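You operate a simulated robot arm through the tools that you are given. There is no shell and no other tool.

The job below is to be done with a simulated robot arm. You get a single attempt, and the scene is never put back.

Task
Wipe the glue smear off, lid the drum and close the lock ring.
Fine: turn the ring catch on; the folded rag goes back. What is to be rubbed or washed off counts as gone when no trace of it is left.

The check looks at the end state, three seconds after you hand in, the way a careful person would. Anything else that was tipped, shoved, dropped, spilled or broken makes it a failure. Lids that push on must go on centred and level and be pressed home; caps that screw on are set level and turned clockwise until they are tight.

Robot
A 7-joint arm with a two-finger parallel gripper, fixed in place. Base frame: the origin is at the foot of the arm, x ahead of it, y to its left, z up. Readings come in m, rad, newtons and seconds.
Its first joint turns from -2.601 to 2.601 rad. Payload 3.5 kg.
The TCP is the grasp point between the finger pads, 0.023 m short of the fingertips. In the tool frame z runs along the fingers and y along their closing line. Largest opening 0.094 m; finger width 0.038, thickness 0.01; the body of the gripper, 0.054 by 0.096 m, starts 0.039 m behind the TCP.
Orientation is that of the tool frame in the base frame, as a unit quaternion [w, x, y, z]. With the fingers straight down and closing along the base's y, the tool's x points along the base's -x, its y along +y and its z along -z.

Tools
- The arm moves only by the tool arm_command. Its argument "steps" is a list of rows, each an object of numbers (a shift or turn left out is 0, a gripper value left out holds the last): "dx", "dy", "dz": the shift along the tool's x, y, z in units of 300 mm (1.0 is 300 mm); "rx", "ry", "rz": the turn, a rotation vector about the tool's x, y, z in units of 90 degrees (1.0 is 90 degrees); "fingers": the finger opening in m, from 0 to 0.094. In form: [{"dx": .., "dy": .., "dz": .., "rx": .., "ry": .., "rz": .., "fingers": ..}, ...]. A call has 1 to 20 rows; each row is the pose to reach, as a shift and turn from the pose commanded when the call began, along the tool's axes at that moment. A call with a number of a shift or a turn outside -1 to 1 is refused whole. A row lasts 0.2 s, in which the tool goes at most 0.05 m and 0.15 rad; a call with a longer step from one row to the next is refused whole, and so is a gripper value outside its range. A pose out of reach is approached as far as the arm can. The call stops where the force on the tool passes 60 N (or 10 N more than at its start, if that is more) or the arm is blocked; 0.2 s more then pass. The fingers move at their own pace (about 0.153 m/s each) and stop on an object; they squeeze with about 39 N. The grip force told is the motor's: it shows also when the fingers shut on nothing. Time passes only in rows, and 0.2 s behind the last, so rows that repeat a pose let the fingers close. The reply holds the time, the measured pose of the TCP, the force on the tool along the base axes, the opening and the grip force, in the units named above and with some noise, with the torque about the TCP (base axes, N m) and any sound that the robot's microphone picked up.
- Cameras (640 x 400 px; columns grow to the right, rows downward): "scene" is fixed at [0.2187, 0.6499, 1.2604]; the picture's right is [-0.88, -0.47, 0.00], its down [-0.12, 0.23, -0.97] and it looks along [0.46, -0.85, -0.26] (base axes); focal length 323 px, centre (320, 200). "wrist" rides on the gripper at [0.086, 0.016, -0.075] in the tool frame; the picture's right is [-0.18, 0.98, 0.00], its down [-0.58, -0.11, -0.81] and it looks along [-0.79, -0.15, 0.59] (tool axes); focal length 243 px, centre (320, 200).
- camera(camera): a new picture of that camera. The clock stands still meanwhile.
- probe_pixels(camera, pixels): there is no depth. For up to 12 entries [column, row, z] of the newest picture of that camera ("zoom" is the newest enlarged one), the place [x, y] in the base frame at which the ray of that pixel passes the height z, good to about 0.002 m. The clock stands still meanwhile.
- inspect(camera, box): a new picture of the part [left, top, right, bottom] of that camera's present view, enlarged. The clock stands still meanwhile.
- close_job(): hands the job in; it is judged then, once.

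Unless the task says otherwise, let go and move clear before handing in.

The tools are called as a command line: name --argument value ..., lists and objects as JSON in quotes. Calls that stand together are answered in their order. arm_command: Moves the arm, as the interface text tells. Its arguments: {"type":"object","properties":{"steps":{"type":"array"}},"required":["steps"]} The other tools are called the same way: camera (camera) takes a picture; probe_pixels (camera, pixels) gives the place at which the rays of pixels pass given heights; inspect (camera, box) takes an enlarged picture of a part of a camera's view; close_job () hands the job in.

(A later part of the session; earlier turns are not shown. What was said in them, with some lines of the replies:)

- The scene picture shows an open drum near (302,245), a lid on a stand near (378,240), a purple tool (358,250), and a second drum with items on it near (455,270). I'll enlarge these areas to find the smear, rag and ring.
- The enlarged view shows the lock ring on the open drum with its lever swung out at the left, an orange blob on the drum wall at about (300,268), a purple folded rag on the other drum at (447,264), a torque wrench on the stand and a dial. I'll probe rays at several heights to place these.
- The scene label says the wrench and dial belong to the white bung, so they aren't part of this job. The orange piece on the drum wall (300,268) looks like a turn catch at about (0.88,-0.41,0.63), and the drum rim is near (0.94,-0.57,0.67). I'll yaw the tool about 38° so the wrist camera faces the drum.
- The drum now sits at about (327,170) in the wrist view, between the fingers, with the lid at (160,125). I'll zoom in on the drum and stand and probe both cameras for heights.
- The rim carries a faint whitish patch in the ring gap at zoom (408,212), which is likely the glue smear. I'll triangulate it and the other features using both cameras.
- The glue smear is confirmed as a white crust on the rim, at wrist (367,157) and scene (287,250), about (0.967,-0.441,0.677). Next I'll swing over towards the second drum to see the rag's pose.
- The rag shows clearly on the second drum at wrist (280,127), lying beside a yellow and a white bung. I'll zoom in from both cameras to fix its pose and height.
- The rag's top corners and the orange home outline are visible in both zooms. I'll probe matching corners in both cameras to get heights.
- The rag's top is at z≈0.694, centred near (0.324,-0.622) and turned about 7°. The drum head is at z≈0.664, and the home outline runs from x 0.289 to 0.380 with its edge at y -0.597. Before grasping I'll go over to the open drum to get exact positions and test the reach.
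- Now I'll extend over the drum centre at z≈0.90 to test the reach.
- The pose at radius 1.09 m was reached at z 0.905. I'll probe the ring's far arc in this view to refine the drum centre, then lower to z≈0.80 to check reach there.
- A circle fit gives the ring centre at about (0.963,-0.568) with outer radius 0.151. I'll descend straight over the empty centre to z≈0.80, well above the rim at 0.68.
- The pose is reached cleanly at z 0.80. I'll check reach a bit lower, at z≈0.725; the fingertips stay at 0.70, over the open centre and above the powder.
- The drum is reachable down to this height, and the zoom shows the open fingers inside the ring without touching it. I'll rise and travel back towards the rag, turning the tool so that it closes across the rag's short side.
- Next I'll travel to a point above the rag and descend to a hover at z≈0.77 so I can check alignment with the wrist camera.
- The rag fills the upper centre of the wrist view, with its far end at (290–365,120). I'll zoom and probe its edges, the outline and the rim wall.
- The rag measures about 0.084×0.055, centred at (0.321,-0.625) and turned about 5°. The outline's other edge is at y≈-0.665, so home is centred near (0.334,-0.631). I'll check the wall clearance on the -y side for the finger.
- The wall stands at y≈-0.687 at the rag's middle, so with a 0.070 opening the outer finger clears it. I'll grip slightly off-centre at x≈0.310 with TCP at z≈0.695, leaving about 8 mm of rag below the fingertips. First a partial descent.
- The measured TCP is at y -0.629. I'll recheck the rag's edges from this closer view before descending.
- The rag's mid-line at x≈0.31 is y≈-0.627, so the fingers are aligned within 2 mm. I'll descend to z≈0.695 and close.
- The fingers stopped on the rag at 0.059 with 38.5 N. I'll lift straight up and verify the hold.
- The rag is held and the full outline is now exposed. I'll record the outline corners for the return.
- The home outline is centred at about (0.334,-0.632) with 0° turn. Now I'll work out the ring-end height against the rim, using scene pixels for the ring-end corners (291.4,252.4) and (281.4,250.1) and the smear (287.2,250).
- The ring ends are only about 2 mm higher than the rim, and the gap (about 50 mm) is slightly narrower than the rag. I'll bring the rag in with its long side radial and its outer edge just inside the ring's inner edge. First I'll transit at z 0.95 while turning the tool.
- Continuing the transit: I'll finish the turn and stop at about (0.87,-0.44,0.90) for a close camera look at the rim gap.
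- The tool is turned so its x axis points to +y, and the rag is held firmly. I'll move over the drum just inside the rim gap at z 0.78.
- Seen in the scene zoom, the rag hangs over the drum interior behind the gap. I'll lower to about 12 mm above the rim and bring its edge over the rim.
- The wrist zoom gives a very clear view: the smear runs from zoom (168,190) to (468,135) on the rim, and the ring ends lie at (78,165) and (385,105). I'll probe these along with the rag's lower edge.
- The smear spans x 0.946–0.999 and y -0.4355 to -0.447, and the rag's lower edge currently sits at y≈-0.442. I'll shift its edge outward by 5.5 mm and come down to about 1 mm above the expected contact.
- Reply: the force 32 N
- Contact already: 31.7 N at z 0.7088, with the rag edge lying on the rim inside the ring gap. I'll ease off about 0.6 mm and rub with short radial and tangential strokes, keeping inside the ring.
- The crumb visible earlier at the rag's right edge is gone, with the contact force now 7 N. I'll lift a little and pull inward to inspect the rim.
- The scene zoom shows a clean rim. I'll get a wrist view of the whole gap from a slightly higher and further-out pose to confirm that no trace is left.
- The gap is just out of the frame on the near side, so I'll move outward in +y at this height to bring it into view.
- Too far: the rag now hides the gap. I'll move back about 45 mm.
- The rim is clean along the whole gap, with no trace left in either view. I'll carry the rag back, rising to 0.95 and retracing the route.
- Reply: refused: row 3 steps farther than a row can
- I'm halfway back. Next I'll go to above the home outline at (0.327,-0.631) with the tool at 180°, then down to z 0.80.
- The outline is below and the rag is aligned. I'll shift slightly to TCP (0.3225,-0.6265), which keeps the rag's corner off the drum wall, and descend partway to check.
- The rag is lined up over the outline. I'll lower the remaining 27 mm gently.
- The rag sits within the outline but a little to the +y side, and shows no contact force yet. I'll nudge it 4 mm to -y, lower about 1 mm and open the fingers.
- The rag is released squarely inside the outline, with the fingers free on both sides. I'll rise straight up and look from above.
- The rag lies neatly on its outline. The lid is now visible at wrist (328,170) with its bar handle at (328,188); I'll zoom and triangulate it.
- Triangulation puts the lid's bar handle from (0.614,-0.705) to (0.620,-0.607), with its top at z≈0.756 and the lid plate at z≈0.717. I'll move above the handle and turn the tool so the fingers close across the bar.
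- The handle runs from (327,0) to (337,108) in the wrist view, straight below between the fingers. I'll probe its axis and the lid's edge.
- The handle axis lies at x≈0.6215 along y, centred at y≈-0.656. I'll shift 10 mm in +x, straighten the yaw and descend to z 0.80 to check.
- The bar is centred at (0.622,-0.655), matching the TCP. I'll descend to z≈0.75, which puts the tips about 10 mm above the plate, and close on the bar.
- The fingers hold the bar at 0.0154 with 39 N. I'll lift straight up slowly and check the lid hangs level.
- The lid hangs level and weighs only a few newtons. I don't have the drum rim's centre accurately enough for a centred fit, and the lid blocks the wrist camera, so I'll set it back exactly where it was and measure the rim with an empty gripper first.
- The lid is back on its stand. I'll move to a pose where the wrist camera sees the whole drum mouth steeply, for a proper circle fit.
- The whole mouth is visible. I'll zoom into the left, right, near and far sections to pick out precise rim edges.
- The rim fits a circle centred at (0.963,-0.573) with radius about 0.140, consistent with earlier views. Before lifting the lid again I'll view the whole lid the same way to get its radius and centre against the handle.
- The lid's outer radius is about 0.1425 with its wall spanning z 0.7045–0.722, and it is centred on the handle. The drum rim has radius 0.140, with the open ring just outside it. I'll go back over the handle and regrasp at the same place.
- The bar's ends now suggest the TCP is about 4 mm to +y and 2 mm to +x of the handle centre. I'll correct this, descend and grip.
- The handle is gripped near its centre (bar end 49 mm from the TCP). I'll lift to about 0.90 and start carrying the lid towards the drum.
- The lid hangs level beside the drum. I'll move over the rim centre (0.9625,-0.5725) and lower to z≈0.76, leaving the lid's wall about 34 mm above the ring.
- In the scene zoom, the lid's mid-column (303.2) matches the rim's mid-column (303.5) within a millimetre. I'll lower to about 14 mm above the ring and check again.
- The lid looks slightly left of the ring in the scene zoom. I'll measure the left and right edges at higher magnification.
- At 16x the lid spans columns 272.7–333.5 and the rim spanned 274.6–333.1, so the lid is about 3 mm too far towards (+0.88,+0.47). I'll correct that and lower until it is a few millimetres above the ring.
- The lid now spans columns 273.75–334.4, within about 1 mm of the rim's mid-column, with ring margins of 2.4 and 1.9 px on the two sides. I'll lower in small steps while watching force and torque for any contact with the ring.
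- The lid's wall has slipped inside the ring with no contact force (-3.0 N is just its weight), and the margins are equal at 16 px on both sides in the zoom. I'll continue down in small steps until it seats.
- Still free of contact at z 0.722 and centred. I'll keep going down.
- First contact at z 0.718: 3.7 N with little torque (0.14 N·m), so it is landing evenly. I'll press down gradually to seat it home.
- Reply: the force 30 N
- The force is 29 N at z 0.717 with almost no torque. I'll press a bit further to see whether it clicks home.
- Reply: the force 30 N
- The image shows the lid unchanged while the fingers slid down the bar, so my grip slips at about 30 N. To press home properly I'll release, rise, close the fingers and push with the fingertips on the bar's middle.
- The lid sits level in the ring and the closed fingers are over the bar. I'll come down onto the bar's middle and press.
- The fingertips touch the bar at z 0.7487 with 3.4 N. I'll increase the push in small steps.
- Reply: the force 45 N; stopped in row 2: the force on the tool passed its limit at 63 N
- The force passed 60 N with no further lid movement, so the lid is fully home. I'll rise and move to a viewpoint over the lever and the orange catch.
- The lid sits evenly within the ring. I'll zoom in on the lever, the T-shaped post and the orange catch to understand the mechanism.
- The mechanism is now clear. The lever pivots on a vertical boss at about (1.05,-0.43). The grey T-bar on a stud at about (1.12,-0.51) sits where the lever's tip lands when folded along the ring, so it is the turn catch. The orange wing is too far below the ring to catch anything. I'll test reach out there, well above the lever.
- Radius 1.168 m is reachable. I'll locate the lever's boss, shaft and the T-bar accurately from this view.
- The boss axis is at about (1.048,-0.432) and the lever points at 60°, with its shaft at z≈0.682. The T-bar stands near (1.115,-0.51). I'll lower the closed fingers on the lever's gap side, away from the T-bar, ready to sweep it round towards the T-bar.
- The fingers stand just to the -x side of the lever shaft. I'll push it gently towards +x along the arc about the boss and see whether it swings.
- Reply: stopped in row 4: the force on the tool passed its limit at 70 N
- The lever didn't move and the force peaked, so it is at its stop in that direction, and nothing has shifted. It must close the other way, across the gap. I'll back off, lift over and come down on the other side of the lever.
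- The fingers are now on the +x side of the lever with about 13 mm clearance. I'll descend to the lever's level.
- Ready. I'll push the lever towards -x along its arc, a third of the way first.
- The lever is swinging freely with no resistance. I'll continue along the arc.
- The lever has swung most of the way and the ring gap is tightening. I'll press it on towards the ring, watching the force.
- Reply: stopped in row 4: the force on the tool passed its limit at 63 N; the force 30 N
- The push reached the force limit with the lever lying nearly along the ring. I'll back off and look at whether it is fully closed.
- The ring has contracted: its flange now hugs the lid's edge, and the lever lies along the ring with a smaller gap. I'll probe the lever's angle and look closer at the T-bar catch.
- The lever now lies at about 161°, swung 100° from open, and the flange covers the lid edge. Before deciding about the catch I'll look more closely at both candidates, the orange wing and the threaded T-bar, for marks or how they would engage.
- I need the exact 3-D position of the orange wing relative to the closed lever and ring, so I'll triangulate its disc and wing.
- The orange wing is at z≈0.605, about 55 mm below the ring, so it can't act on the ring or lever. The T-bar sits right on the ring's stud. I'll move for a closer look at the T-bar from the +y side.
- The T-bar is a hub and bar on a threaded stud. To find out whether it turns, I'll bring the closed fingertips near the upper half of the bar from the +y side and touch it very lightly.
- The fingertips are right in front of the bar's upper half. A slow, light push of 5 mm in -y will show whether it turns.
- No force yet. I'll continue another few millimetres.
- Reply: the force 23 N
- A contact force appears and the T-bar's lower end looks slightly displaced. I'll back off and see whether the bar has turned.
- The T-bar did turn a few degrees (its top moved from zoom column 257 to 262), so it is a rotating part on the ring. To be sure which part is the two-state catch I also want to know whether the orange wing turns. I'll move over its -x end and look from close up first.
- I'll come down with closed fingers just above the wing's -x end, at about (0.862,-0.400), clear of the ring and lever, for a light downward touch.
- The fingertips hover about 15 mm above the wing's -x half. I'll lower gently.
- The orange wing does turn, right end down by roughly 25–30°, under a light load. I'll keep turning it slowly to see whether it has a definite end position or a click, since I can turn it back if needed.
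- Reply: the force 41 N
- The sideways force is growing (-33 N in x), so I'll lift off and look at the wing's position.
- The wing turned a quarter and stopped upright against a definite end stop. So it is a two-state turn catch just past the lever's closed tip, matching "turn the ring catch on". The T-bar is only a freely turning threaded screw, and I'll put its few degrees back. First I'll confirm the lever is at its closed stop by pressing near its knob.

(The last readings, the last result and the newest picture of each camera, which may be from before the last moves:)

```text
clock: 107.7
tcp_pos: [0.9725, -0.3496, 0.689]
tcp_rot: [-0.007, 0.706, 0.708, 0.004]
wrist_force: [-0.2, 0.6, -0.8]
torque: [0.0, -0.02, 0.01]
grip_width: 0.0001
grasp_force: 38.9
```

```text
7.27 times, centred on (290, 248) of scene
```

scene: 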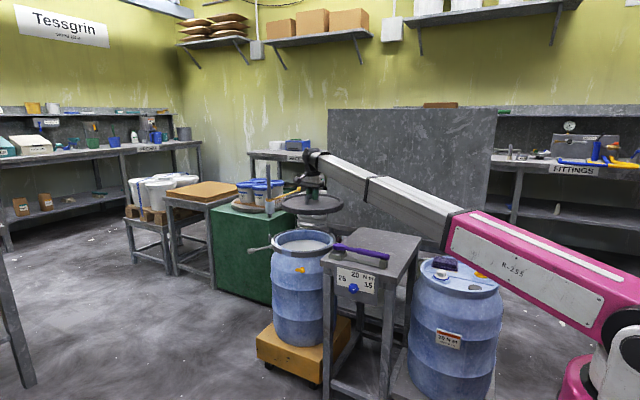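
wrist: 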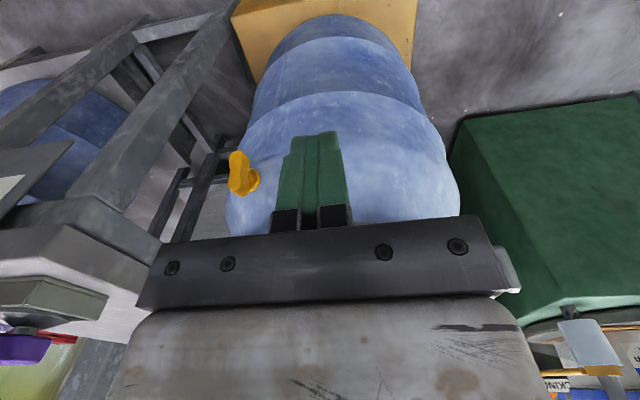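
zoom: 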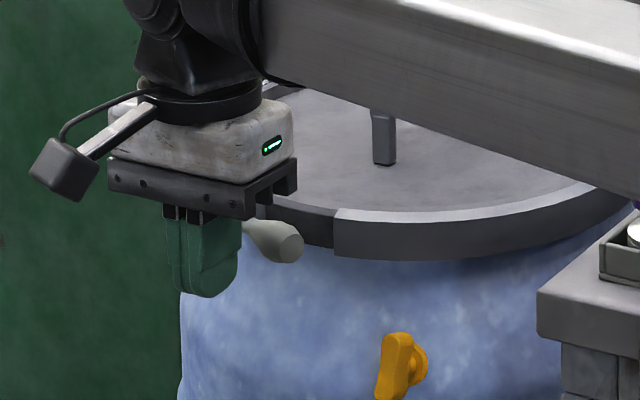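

arm_command --steps '[{"dx": -0.015, "fingers": 0.0}, {"dx": -0.03}, {"dx": -0.045}, {"dx": -0.06}, {"dx": -0.07}, {"dx": -0.08}, {"dx": -0.09}]'

inspect --camera "scene" --box '[255, 220, 325, 275]'

```text
clock: 109.3
tcp_pos: [0.974, -0.3767, 0.69]
tcp_rot: [-0.006, 0.705, 0.709, 0.004]
wrist_force: [17.9, 13.7, 11.7]
torque: [-0.2, 0.11, 0.21]
grip_width: 0.0001
grasp_force: 38.2
```

```text
7.27 times, centred on (290, 248) of scene
```

zoom: 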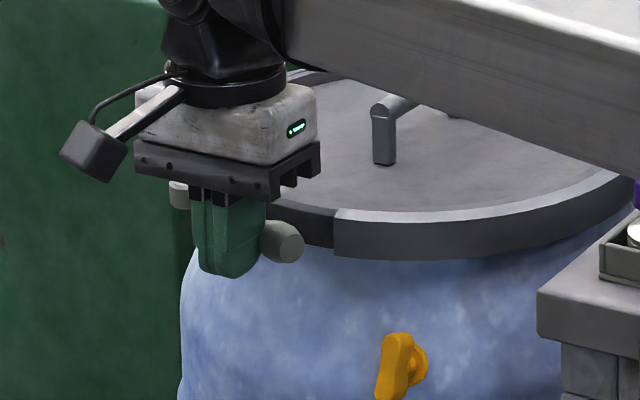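

arm_command --steps '[{"dx": -0.006, "fingers": 0.0}, {"dx": -0.012}, {"dx": -0.018}, {"dx": -0.024}, {"dx": -0.024}]'

inspect --camera "scene" --box '[255, 220, 325, 275]'

```text
clock: 110.6
tcp_pos: [0.9745, -0.3794, 0.6905]
tcp_rot: [-0.008, 0.705, 0.709, 0.011]
wrist_force: [12.4, 16.7, 6.2]
torque: [-0.01, 0.03, 0.03]
grip_width: 0.0001
grasp_force: 39.4
stopped in row 5: the force on the tool passed its limit at 61 N (the readings are from after the stop); the commanded pose is now the measured one
```

```text
7.27 times, centred on (290, 248) of scene
```

zoom: 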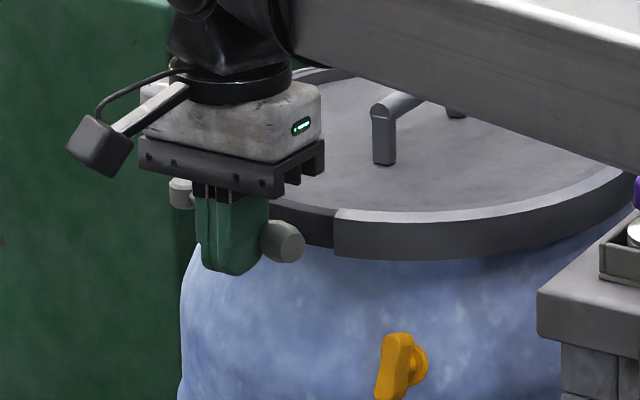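

The lever doesn't move at 61 N near its knob, so it is at its closed stop. Next I'll restore the T-bar: a flat vertical finger face pressed lightly against the whole bar from the +y side will bring it upright again. I'm moving there now.

arm_command --steps '[{"dx": 0.05, "fingers": 0.0}, {"dx": 0.1, "dz": -0.1}, {"dx": 0.1, "dz": -0.22}, {"dx": 0.1, "dz": -0.33}, {"dx": 0.05, "dy": 0.12, "dz": -0.33, "rz": -0.07}, {"dx": -0.05, "dy": 0.22, "dz": -0.33, "rz": -0.14}, {"dx": -0.15, "dy": 0.31, "dz": -0.33, "rz": -0.2}, {"dx": -0.24, "dy": 0.39, "dz": -0.33, "rz": -0.244}, {"dx": -0.289, "dy": 0.42, "dz": -0.33, "rz": -0.244}, {"dx": -0.289, "dy": 0.42, "dz": -0.33, "rz": -0.244}]'

camera --camera "wrist"

inspect --camera "scene" --box '[245, 205, 325, 265]'

```text
clock: 112.8
tcp_pos: [1.1002, -0.4683, 0.7869]
tcp_rot: [-0.006, 0.558, 0.83, 0.01]
wrist_force: [0.2, 0.3, -0.1]
torque: [-0.02, -0.01, 0.0]
grip_width: 0.0001
grasp_force: 38.9
```

```text
taken
```

wrist: 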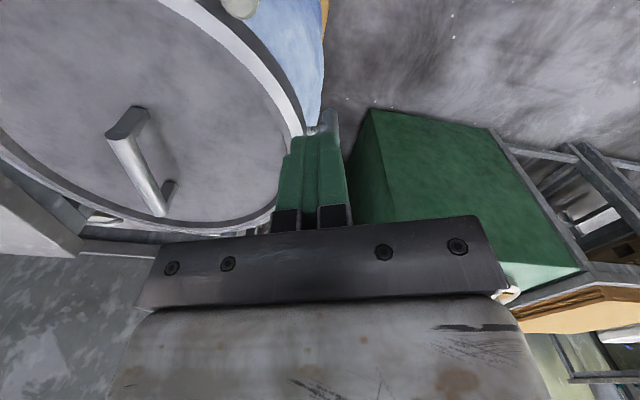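

```text
6.67 times, centred on (285, 235) of scene
```

zoom: 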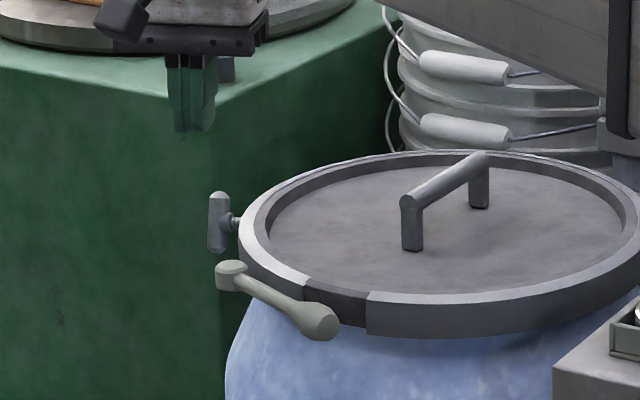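

inspect --camera "wrist" --box '[280, 80, 380, 170]'

probe_pixels --camera "wrist" --pixels '[[330, 130, 0.7], [330, 112, 0.66], [323, 122, 0.68], [330, 122, 0.68]]'

```text
4.44 times, centred on (330, 125) of wrist
```

zoom: 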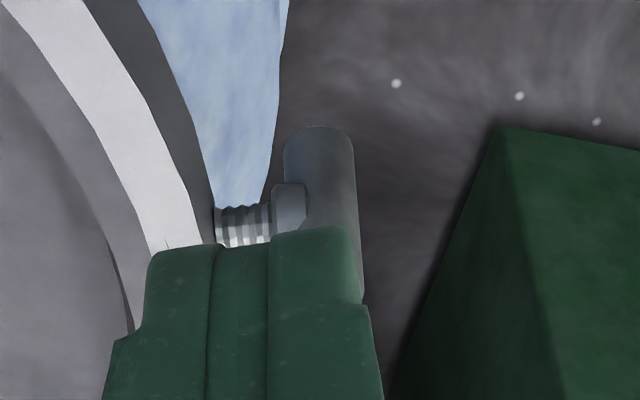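

```text
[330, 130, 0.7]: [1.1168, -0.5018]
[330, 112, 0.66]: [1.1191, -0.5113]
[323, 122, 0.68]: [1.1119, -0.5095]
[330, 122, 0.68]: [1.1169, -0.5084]
```

The T-bar is straight ahead of the finger face (offset 0.3 mm sideways, 45 mm along the tool's -x). I'll descend so the face spans the bar's full height, then close in lightly.

arm_command --steps '[{"dz": 0.12, "fingers": 0.0}, {"dz": 0.24}, {"dz": 0.33}, {"dz": 0.33}]'

inspect --camera "scene" --box '[250, 215, 300, 255]'

inspect --camera "wrist" --box '[260, 80, 400, 220]'

```text
clock: 113.8
tcp_pos: [1.1022, -0.4657, 0.6897]
tcp_rot: [-0.005, 0.558, 0.83, 0.011]
wrist_force: [-0.1, -0.1, 0.5]
torque: [0.03, -0.02, -0.02]
grip_width: 0.0
grasp_force: 39.1
```

```text
10.00 times, centred on (275, 235) of scene
```

zoom: 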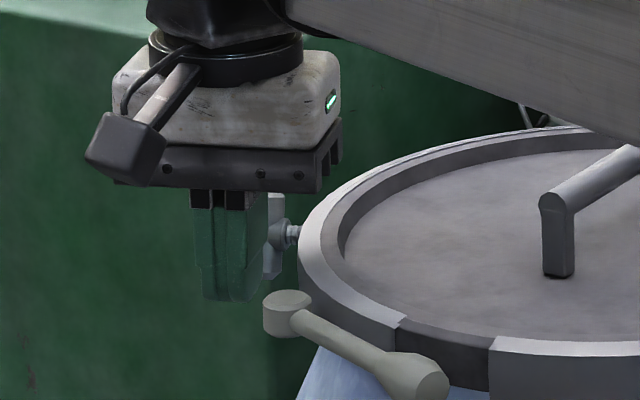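

```text
2.86 times, centred on (330, 150) of wrist
```

zoom: 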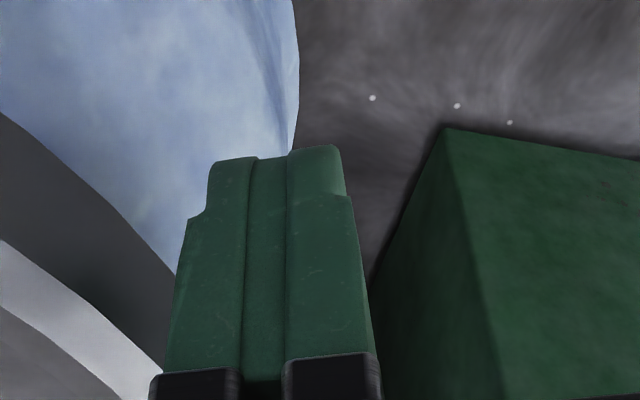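

arm_command --steps '[{"dx": -0.02, "fingers": 0.0}, {"dx": -0.04}, {"dx": -0.053}, {"dx": -0.053}]'

inspect --camera "scene" --box '[262, 228, 282, 248]'

```text
clock: 114.8
tcp_pos: [1.1079, -0.4806, 0.6882]
tcp_rot: [-0.006, 0.558, 0.83, 0.01]
wrist_force: [0.5, 0.6, -0.5]
torque: [-0.01, -0.02, -0.03]
grip_width: 0.0
grasp_force: 39.1
```

```text
16.00 times, centred on (272, 238) of scene
```

zoom: 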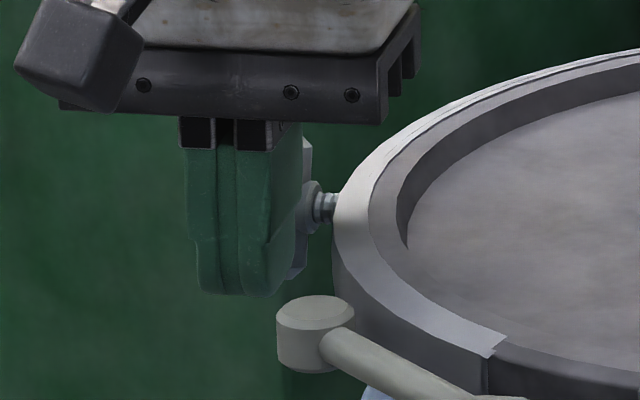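

arm_command --steps '[{"dx": -0.004, "fingers": 0.0}, {"dx": -0.008}, {"dx": -0.012}, {"dx": -0.012}]'

inspect --camera "scene" --box '[262, 228, 282, 248]'

```text
clock: 115.8
tcp_pos: [1.1073, -0.4837, 0.6873]
tcp_rot: [-0.007, 0.558, 0.83, 0.01]
wrist_force: [-0.8, -0.1, 0.5]
torque: [0.03, 0.02, 0.0]
grip_width: 0.0
grasp_force: 39.3
```

```text
16.00 times, centred on (272, 238) of scene
```

zoom: 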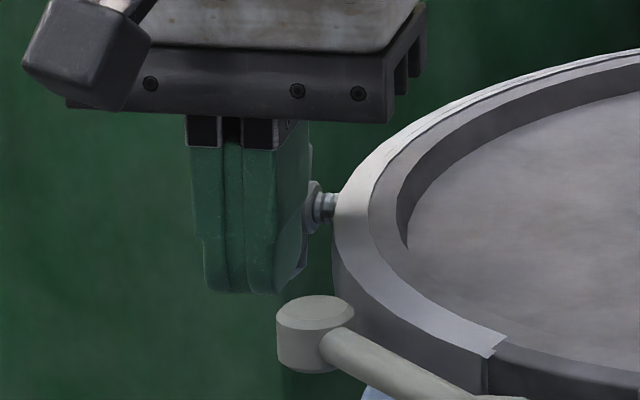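

arm_command --steps '[{"dx": -0.004, "fingers": 0.0}, {"dx": -0.008}, {"dx": -0.008}]'

```text
clock: 116.6
tcp_pos: [1.1076, -0.4876, 0.6869]
tcp_rot: [-0.006, 0.558, 0.83, 0.01]
wrist_force: [0.0, 0.2, 0.5]
torque: [-0.04, -0.02, 0.0]
grip_width: 0.0
grasp_force: 38.8
```

arm_command --steps '[{"dx": -0.004, "fingers": 0.0}, {"dx": -0.008}, {"dx": -0.008}]'

```text
clock: 117.4
tcp_pos: [1.1086, -0.4899, 0.6877]
tcp_rot: [-0.006, 0.558, 0.83, 0.01]
wrist_force: [-1.0, 1.8, 0.2]
torque: [0.07, 0.01, 0.03]
grip_width: 0.0
grasp_force: 38.8
```

A light contact (1.8 N) low on the finger: it is touching the bar's lower end. I'll go on in 1–2 mm steps.

arm_command --steps '[{"dx": -0.004, "fingers": 0.0}, {"dx": -0.007}, {"dx": -0.007}]'

inspect --camera "scene" --box '[262, 228, 282, 248]'

```text
clock: 118.2
tcp_pos: [1.1092, -0.4906, 0.6883]
tcp_rot: [-0.007, 0.558, 0.83, 0.011]
wrist_force: [-1.1, 5.1, -2.1]
torque: [0.13, 0.02, -0.02]
grip_width: 0.0001
grasp_force: 38.9
```

```text
16.00 times, centred on (272, 238) of scene
```

zoom: 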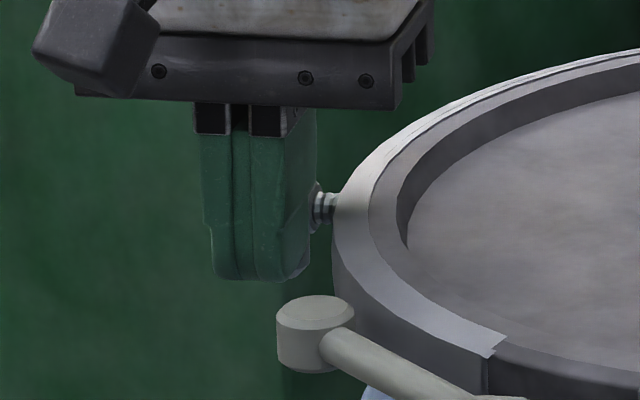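

arm_command --steps '[{"dx": -0.004, "fingers": 0.0}, {"dx": -0.008}, {"dx": -0.008}]'

```text
clock: 119.0
tcp_pos: [1.1085, -0.4899, 0.688]
tcp_rot: [-0.007, 0.557, 0.83, 0.011]
wrist_force: [-11.8, 27.6, 3.3]
torque: [0.26, 0.15, -0.27]
grip_width: 0.0
grasp_force: 38.9
```

The force rose to 30 N centred on the stud height, so the bar is flat against the finger face. I'll back off and check its attitude.

arm_command --steps '[{"dx": 0.03, "fingers": 0.0}, {"dx": 0.1}, {"dx": 0.1, "dz": -0.12}, {"dx": 0.1, "dz": -0.25}, {"dx": 0.1, "dz": -0.4}, {"dx": 0.1, "dz": -0.5}, {"dx": 0.1, "dz": -0.5}]'

inspect --camera "scene" --box '[262, 228, 282, 248]'

inspect --camera "scene" --box '[250, 215, 350, 285]'

```text
clock: 120.6
tcp_pos: [1.0993, -0.467, 0.8401]
tcp_rot: [-0.005, 0.558, 0.83, 0.011]
wrist_force: [-0.4, -0.1, 0.2]
torque: [0.04, -0.02, 0.0]
grip_width: 0.0002
grasp_force: 39.5
```

```text
16.00 times, centred on (272, 238) of scene
```

zoom: 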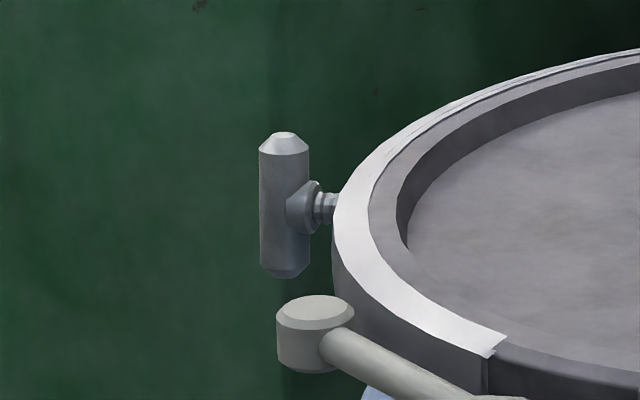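

```text
5.71 times, centred on (300, 250) of scene
```

zoom: 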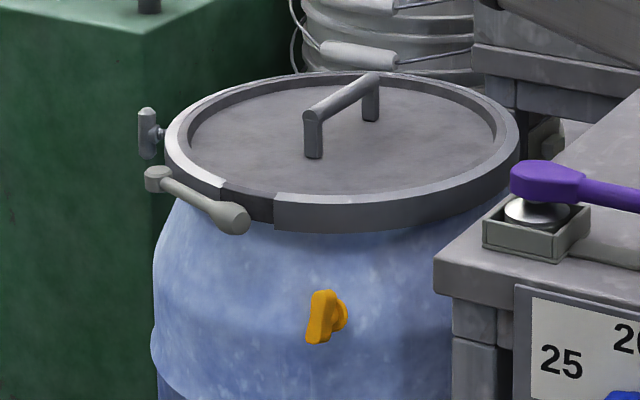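

The T-bar is upright again as at the start. I'll check the orange catch closely to make sure it is fully at its upright stop.

inspect --camera "scene" --box '[291, 258, 315, 280]'

camera --camera "scene"

```text
16.00 times, centred on (303, 269) of scene
```

zoom: 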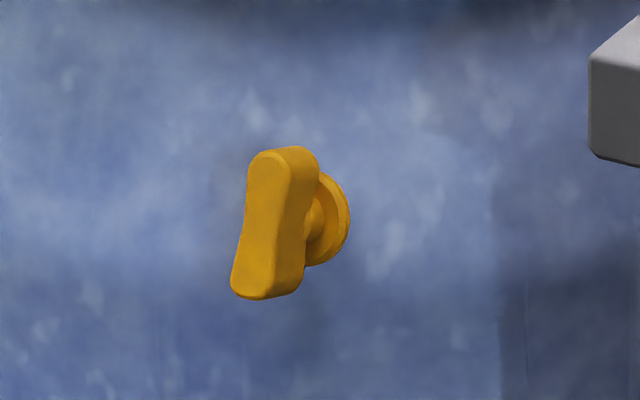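

```text
taken
```

scene: 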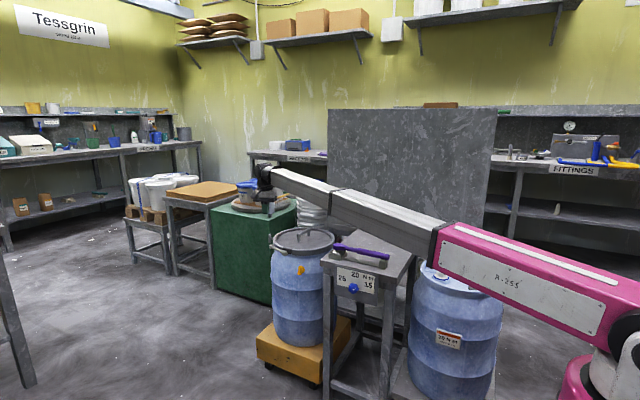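

The catch now stands at its other stop, about a quarter turn from where it began and unchanged since I left it. I'll move the arm clear and take final views.

arm_command --steps '[{"dz": -0.16}, {"dz": -0.32}, {"dz": -0.45}, {"dz": -0.45, "dx": 0.09, "dy": -0.1}, {"dz": -0.45, "dx": 0.18, "dy": -0.21}, {"dz": -0.45, "dx": 0.27, "dy": -0.32}, {"dz": -0.45, "dx": 0.36, "dy": -0.43}, {"dz": -0.45, "dx": 0.45, "dy": -0.54}, {"dz": -0.45, "dx": 0.55, "dy": -0.65}, {"dz": -0.45, "dx": 0.65, "dy": -0.76}, {"dz": -0.45, "dx": 0.686, "dy": -0.8}, {"dz": -0.45, "dx": 0.686, "dy": -0.8}]'

camera --camera "scene"

camera --camera "wrist"

inspect --camera "scene" --box '[250, 215, 350, 285]'

inspect --camera "scene" --box '[330, 220, 510, 330]'

```text
clock: 123.2
tcp_pos: [0.7971, -0.3727, 0.9741]
tcp_rot: [-0.006, 0.558, 0.83, 0.01]
wrist_force: [0.1, 0.4, -0.2]
torque: [-0.02, -0.01, 0.0]
grip_width: 0.0001
grasp_force: 38.9
```

```text
taken
```

scene: 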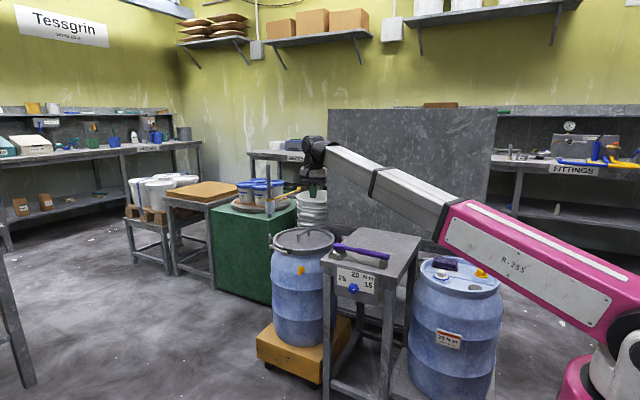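

```text
taken
```

wrist: 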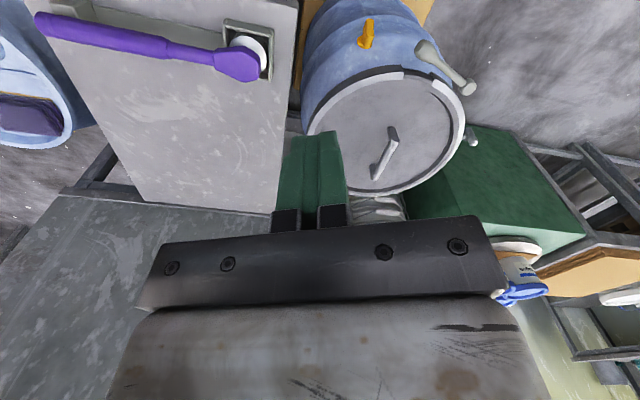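

```text
5.71 times, centred on (300, 250) of scene
```

zoom: 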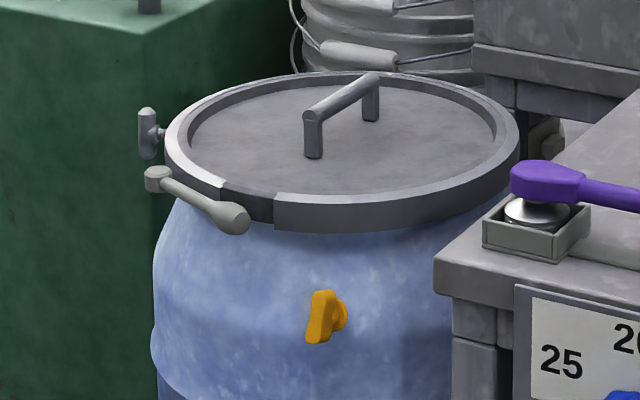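

```text
3.56 times, centred on (420, 275) of scene
```

zoom: 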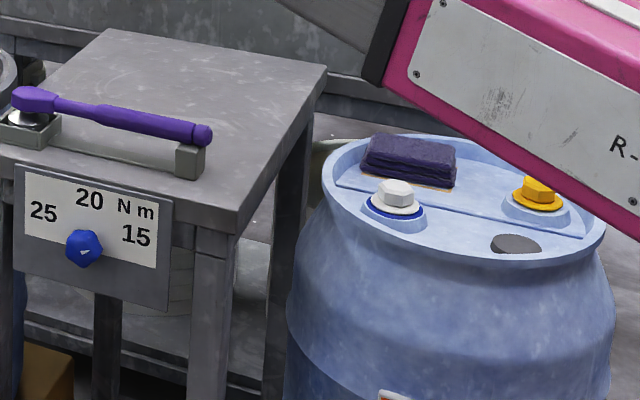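

inspect --camera "wrist" --box '[290, 0, 490, 210]'

inspect --camera "wrist" --box '[335, 5, 395, 55]'

```text
1.90 times, centred on (390, 105) of wrist
```

zoom: 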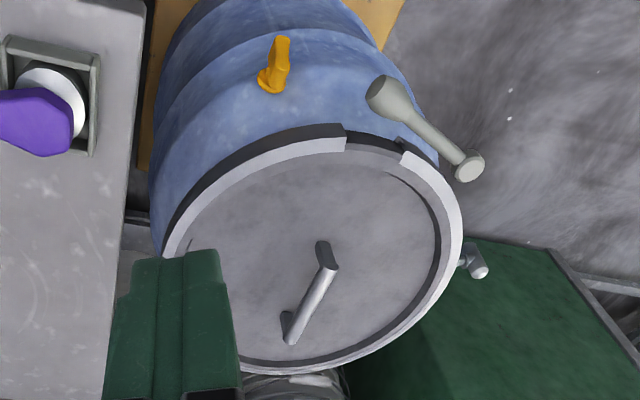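

```text
8.00 times, centred on (365, 30) of wrist
```

zoom: 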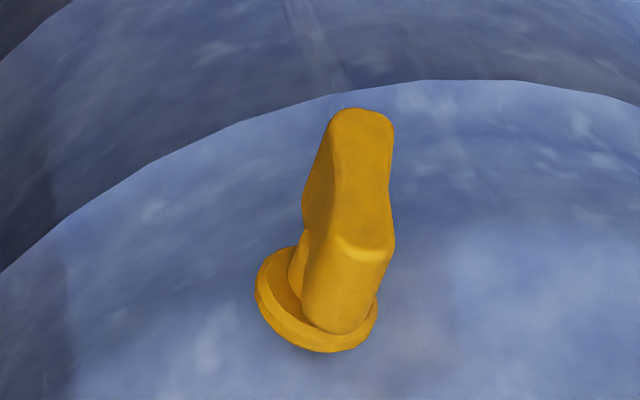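

The last pictures show the drum lidded level with the ring closed over its edge. The lever is at its stop, the orange turn catch is at its "on" stop, the T-bar is upright, the rag is back on its outline and the arm is clear. I'm handing in now.

close_job

```text
The job is handed in.
```

I've handed the job in: the smear is wiped off, the lid is on and the lock ring is closed. Turning the catch rests on my judgement of which part the catch is.

- **Glue smear:** gone. Close-up views of the rim showed no trace after wiping.
- **Rag:** back inside its outline on the second drum.
- **Lid:** centred and level. I pressed on the handle until the force passed 60 N, and the lid moved no further.
- **Lock ring:** closed. The ring drew in over the lid edge, and the lever did not move under 61 N near its knob.
- **Ring catch:** I took the orange wing on the drum wall as the catch. I turned it about a quarter turn (I measured roughly 84°), and it appears to be at its end position. I chose it over the grey T-bar on the ring because the T-bar looked like a plain screw. The wing sits about 5 cm below the ring and does not touch it, so this could be wrong.

- **Extra contact:** I pushed the lever the wrong way once, to about 70 N, before finding it closes the other way. I also turned the T-bar about 5° while testing it and set it back to within a couple of degrees. Neither push visibly moved the drum.
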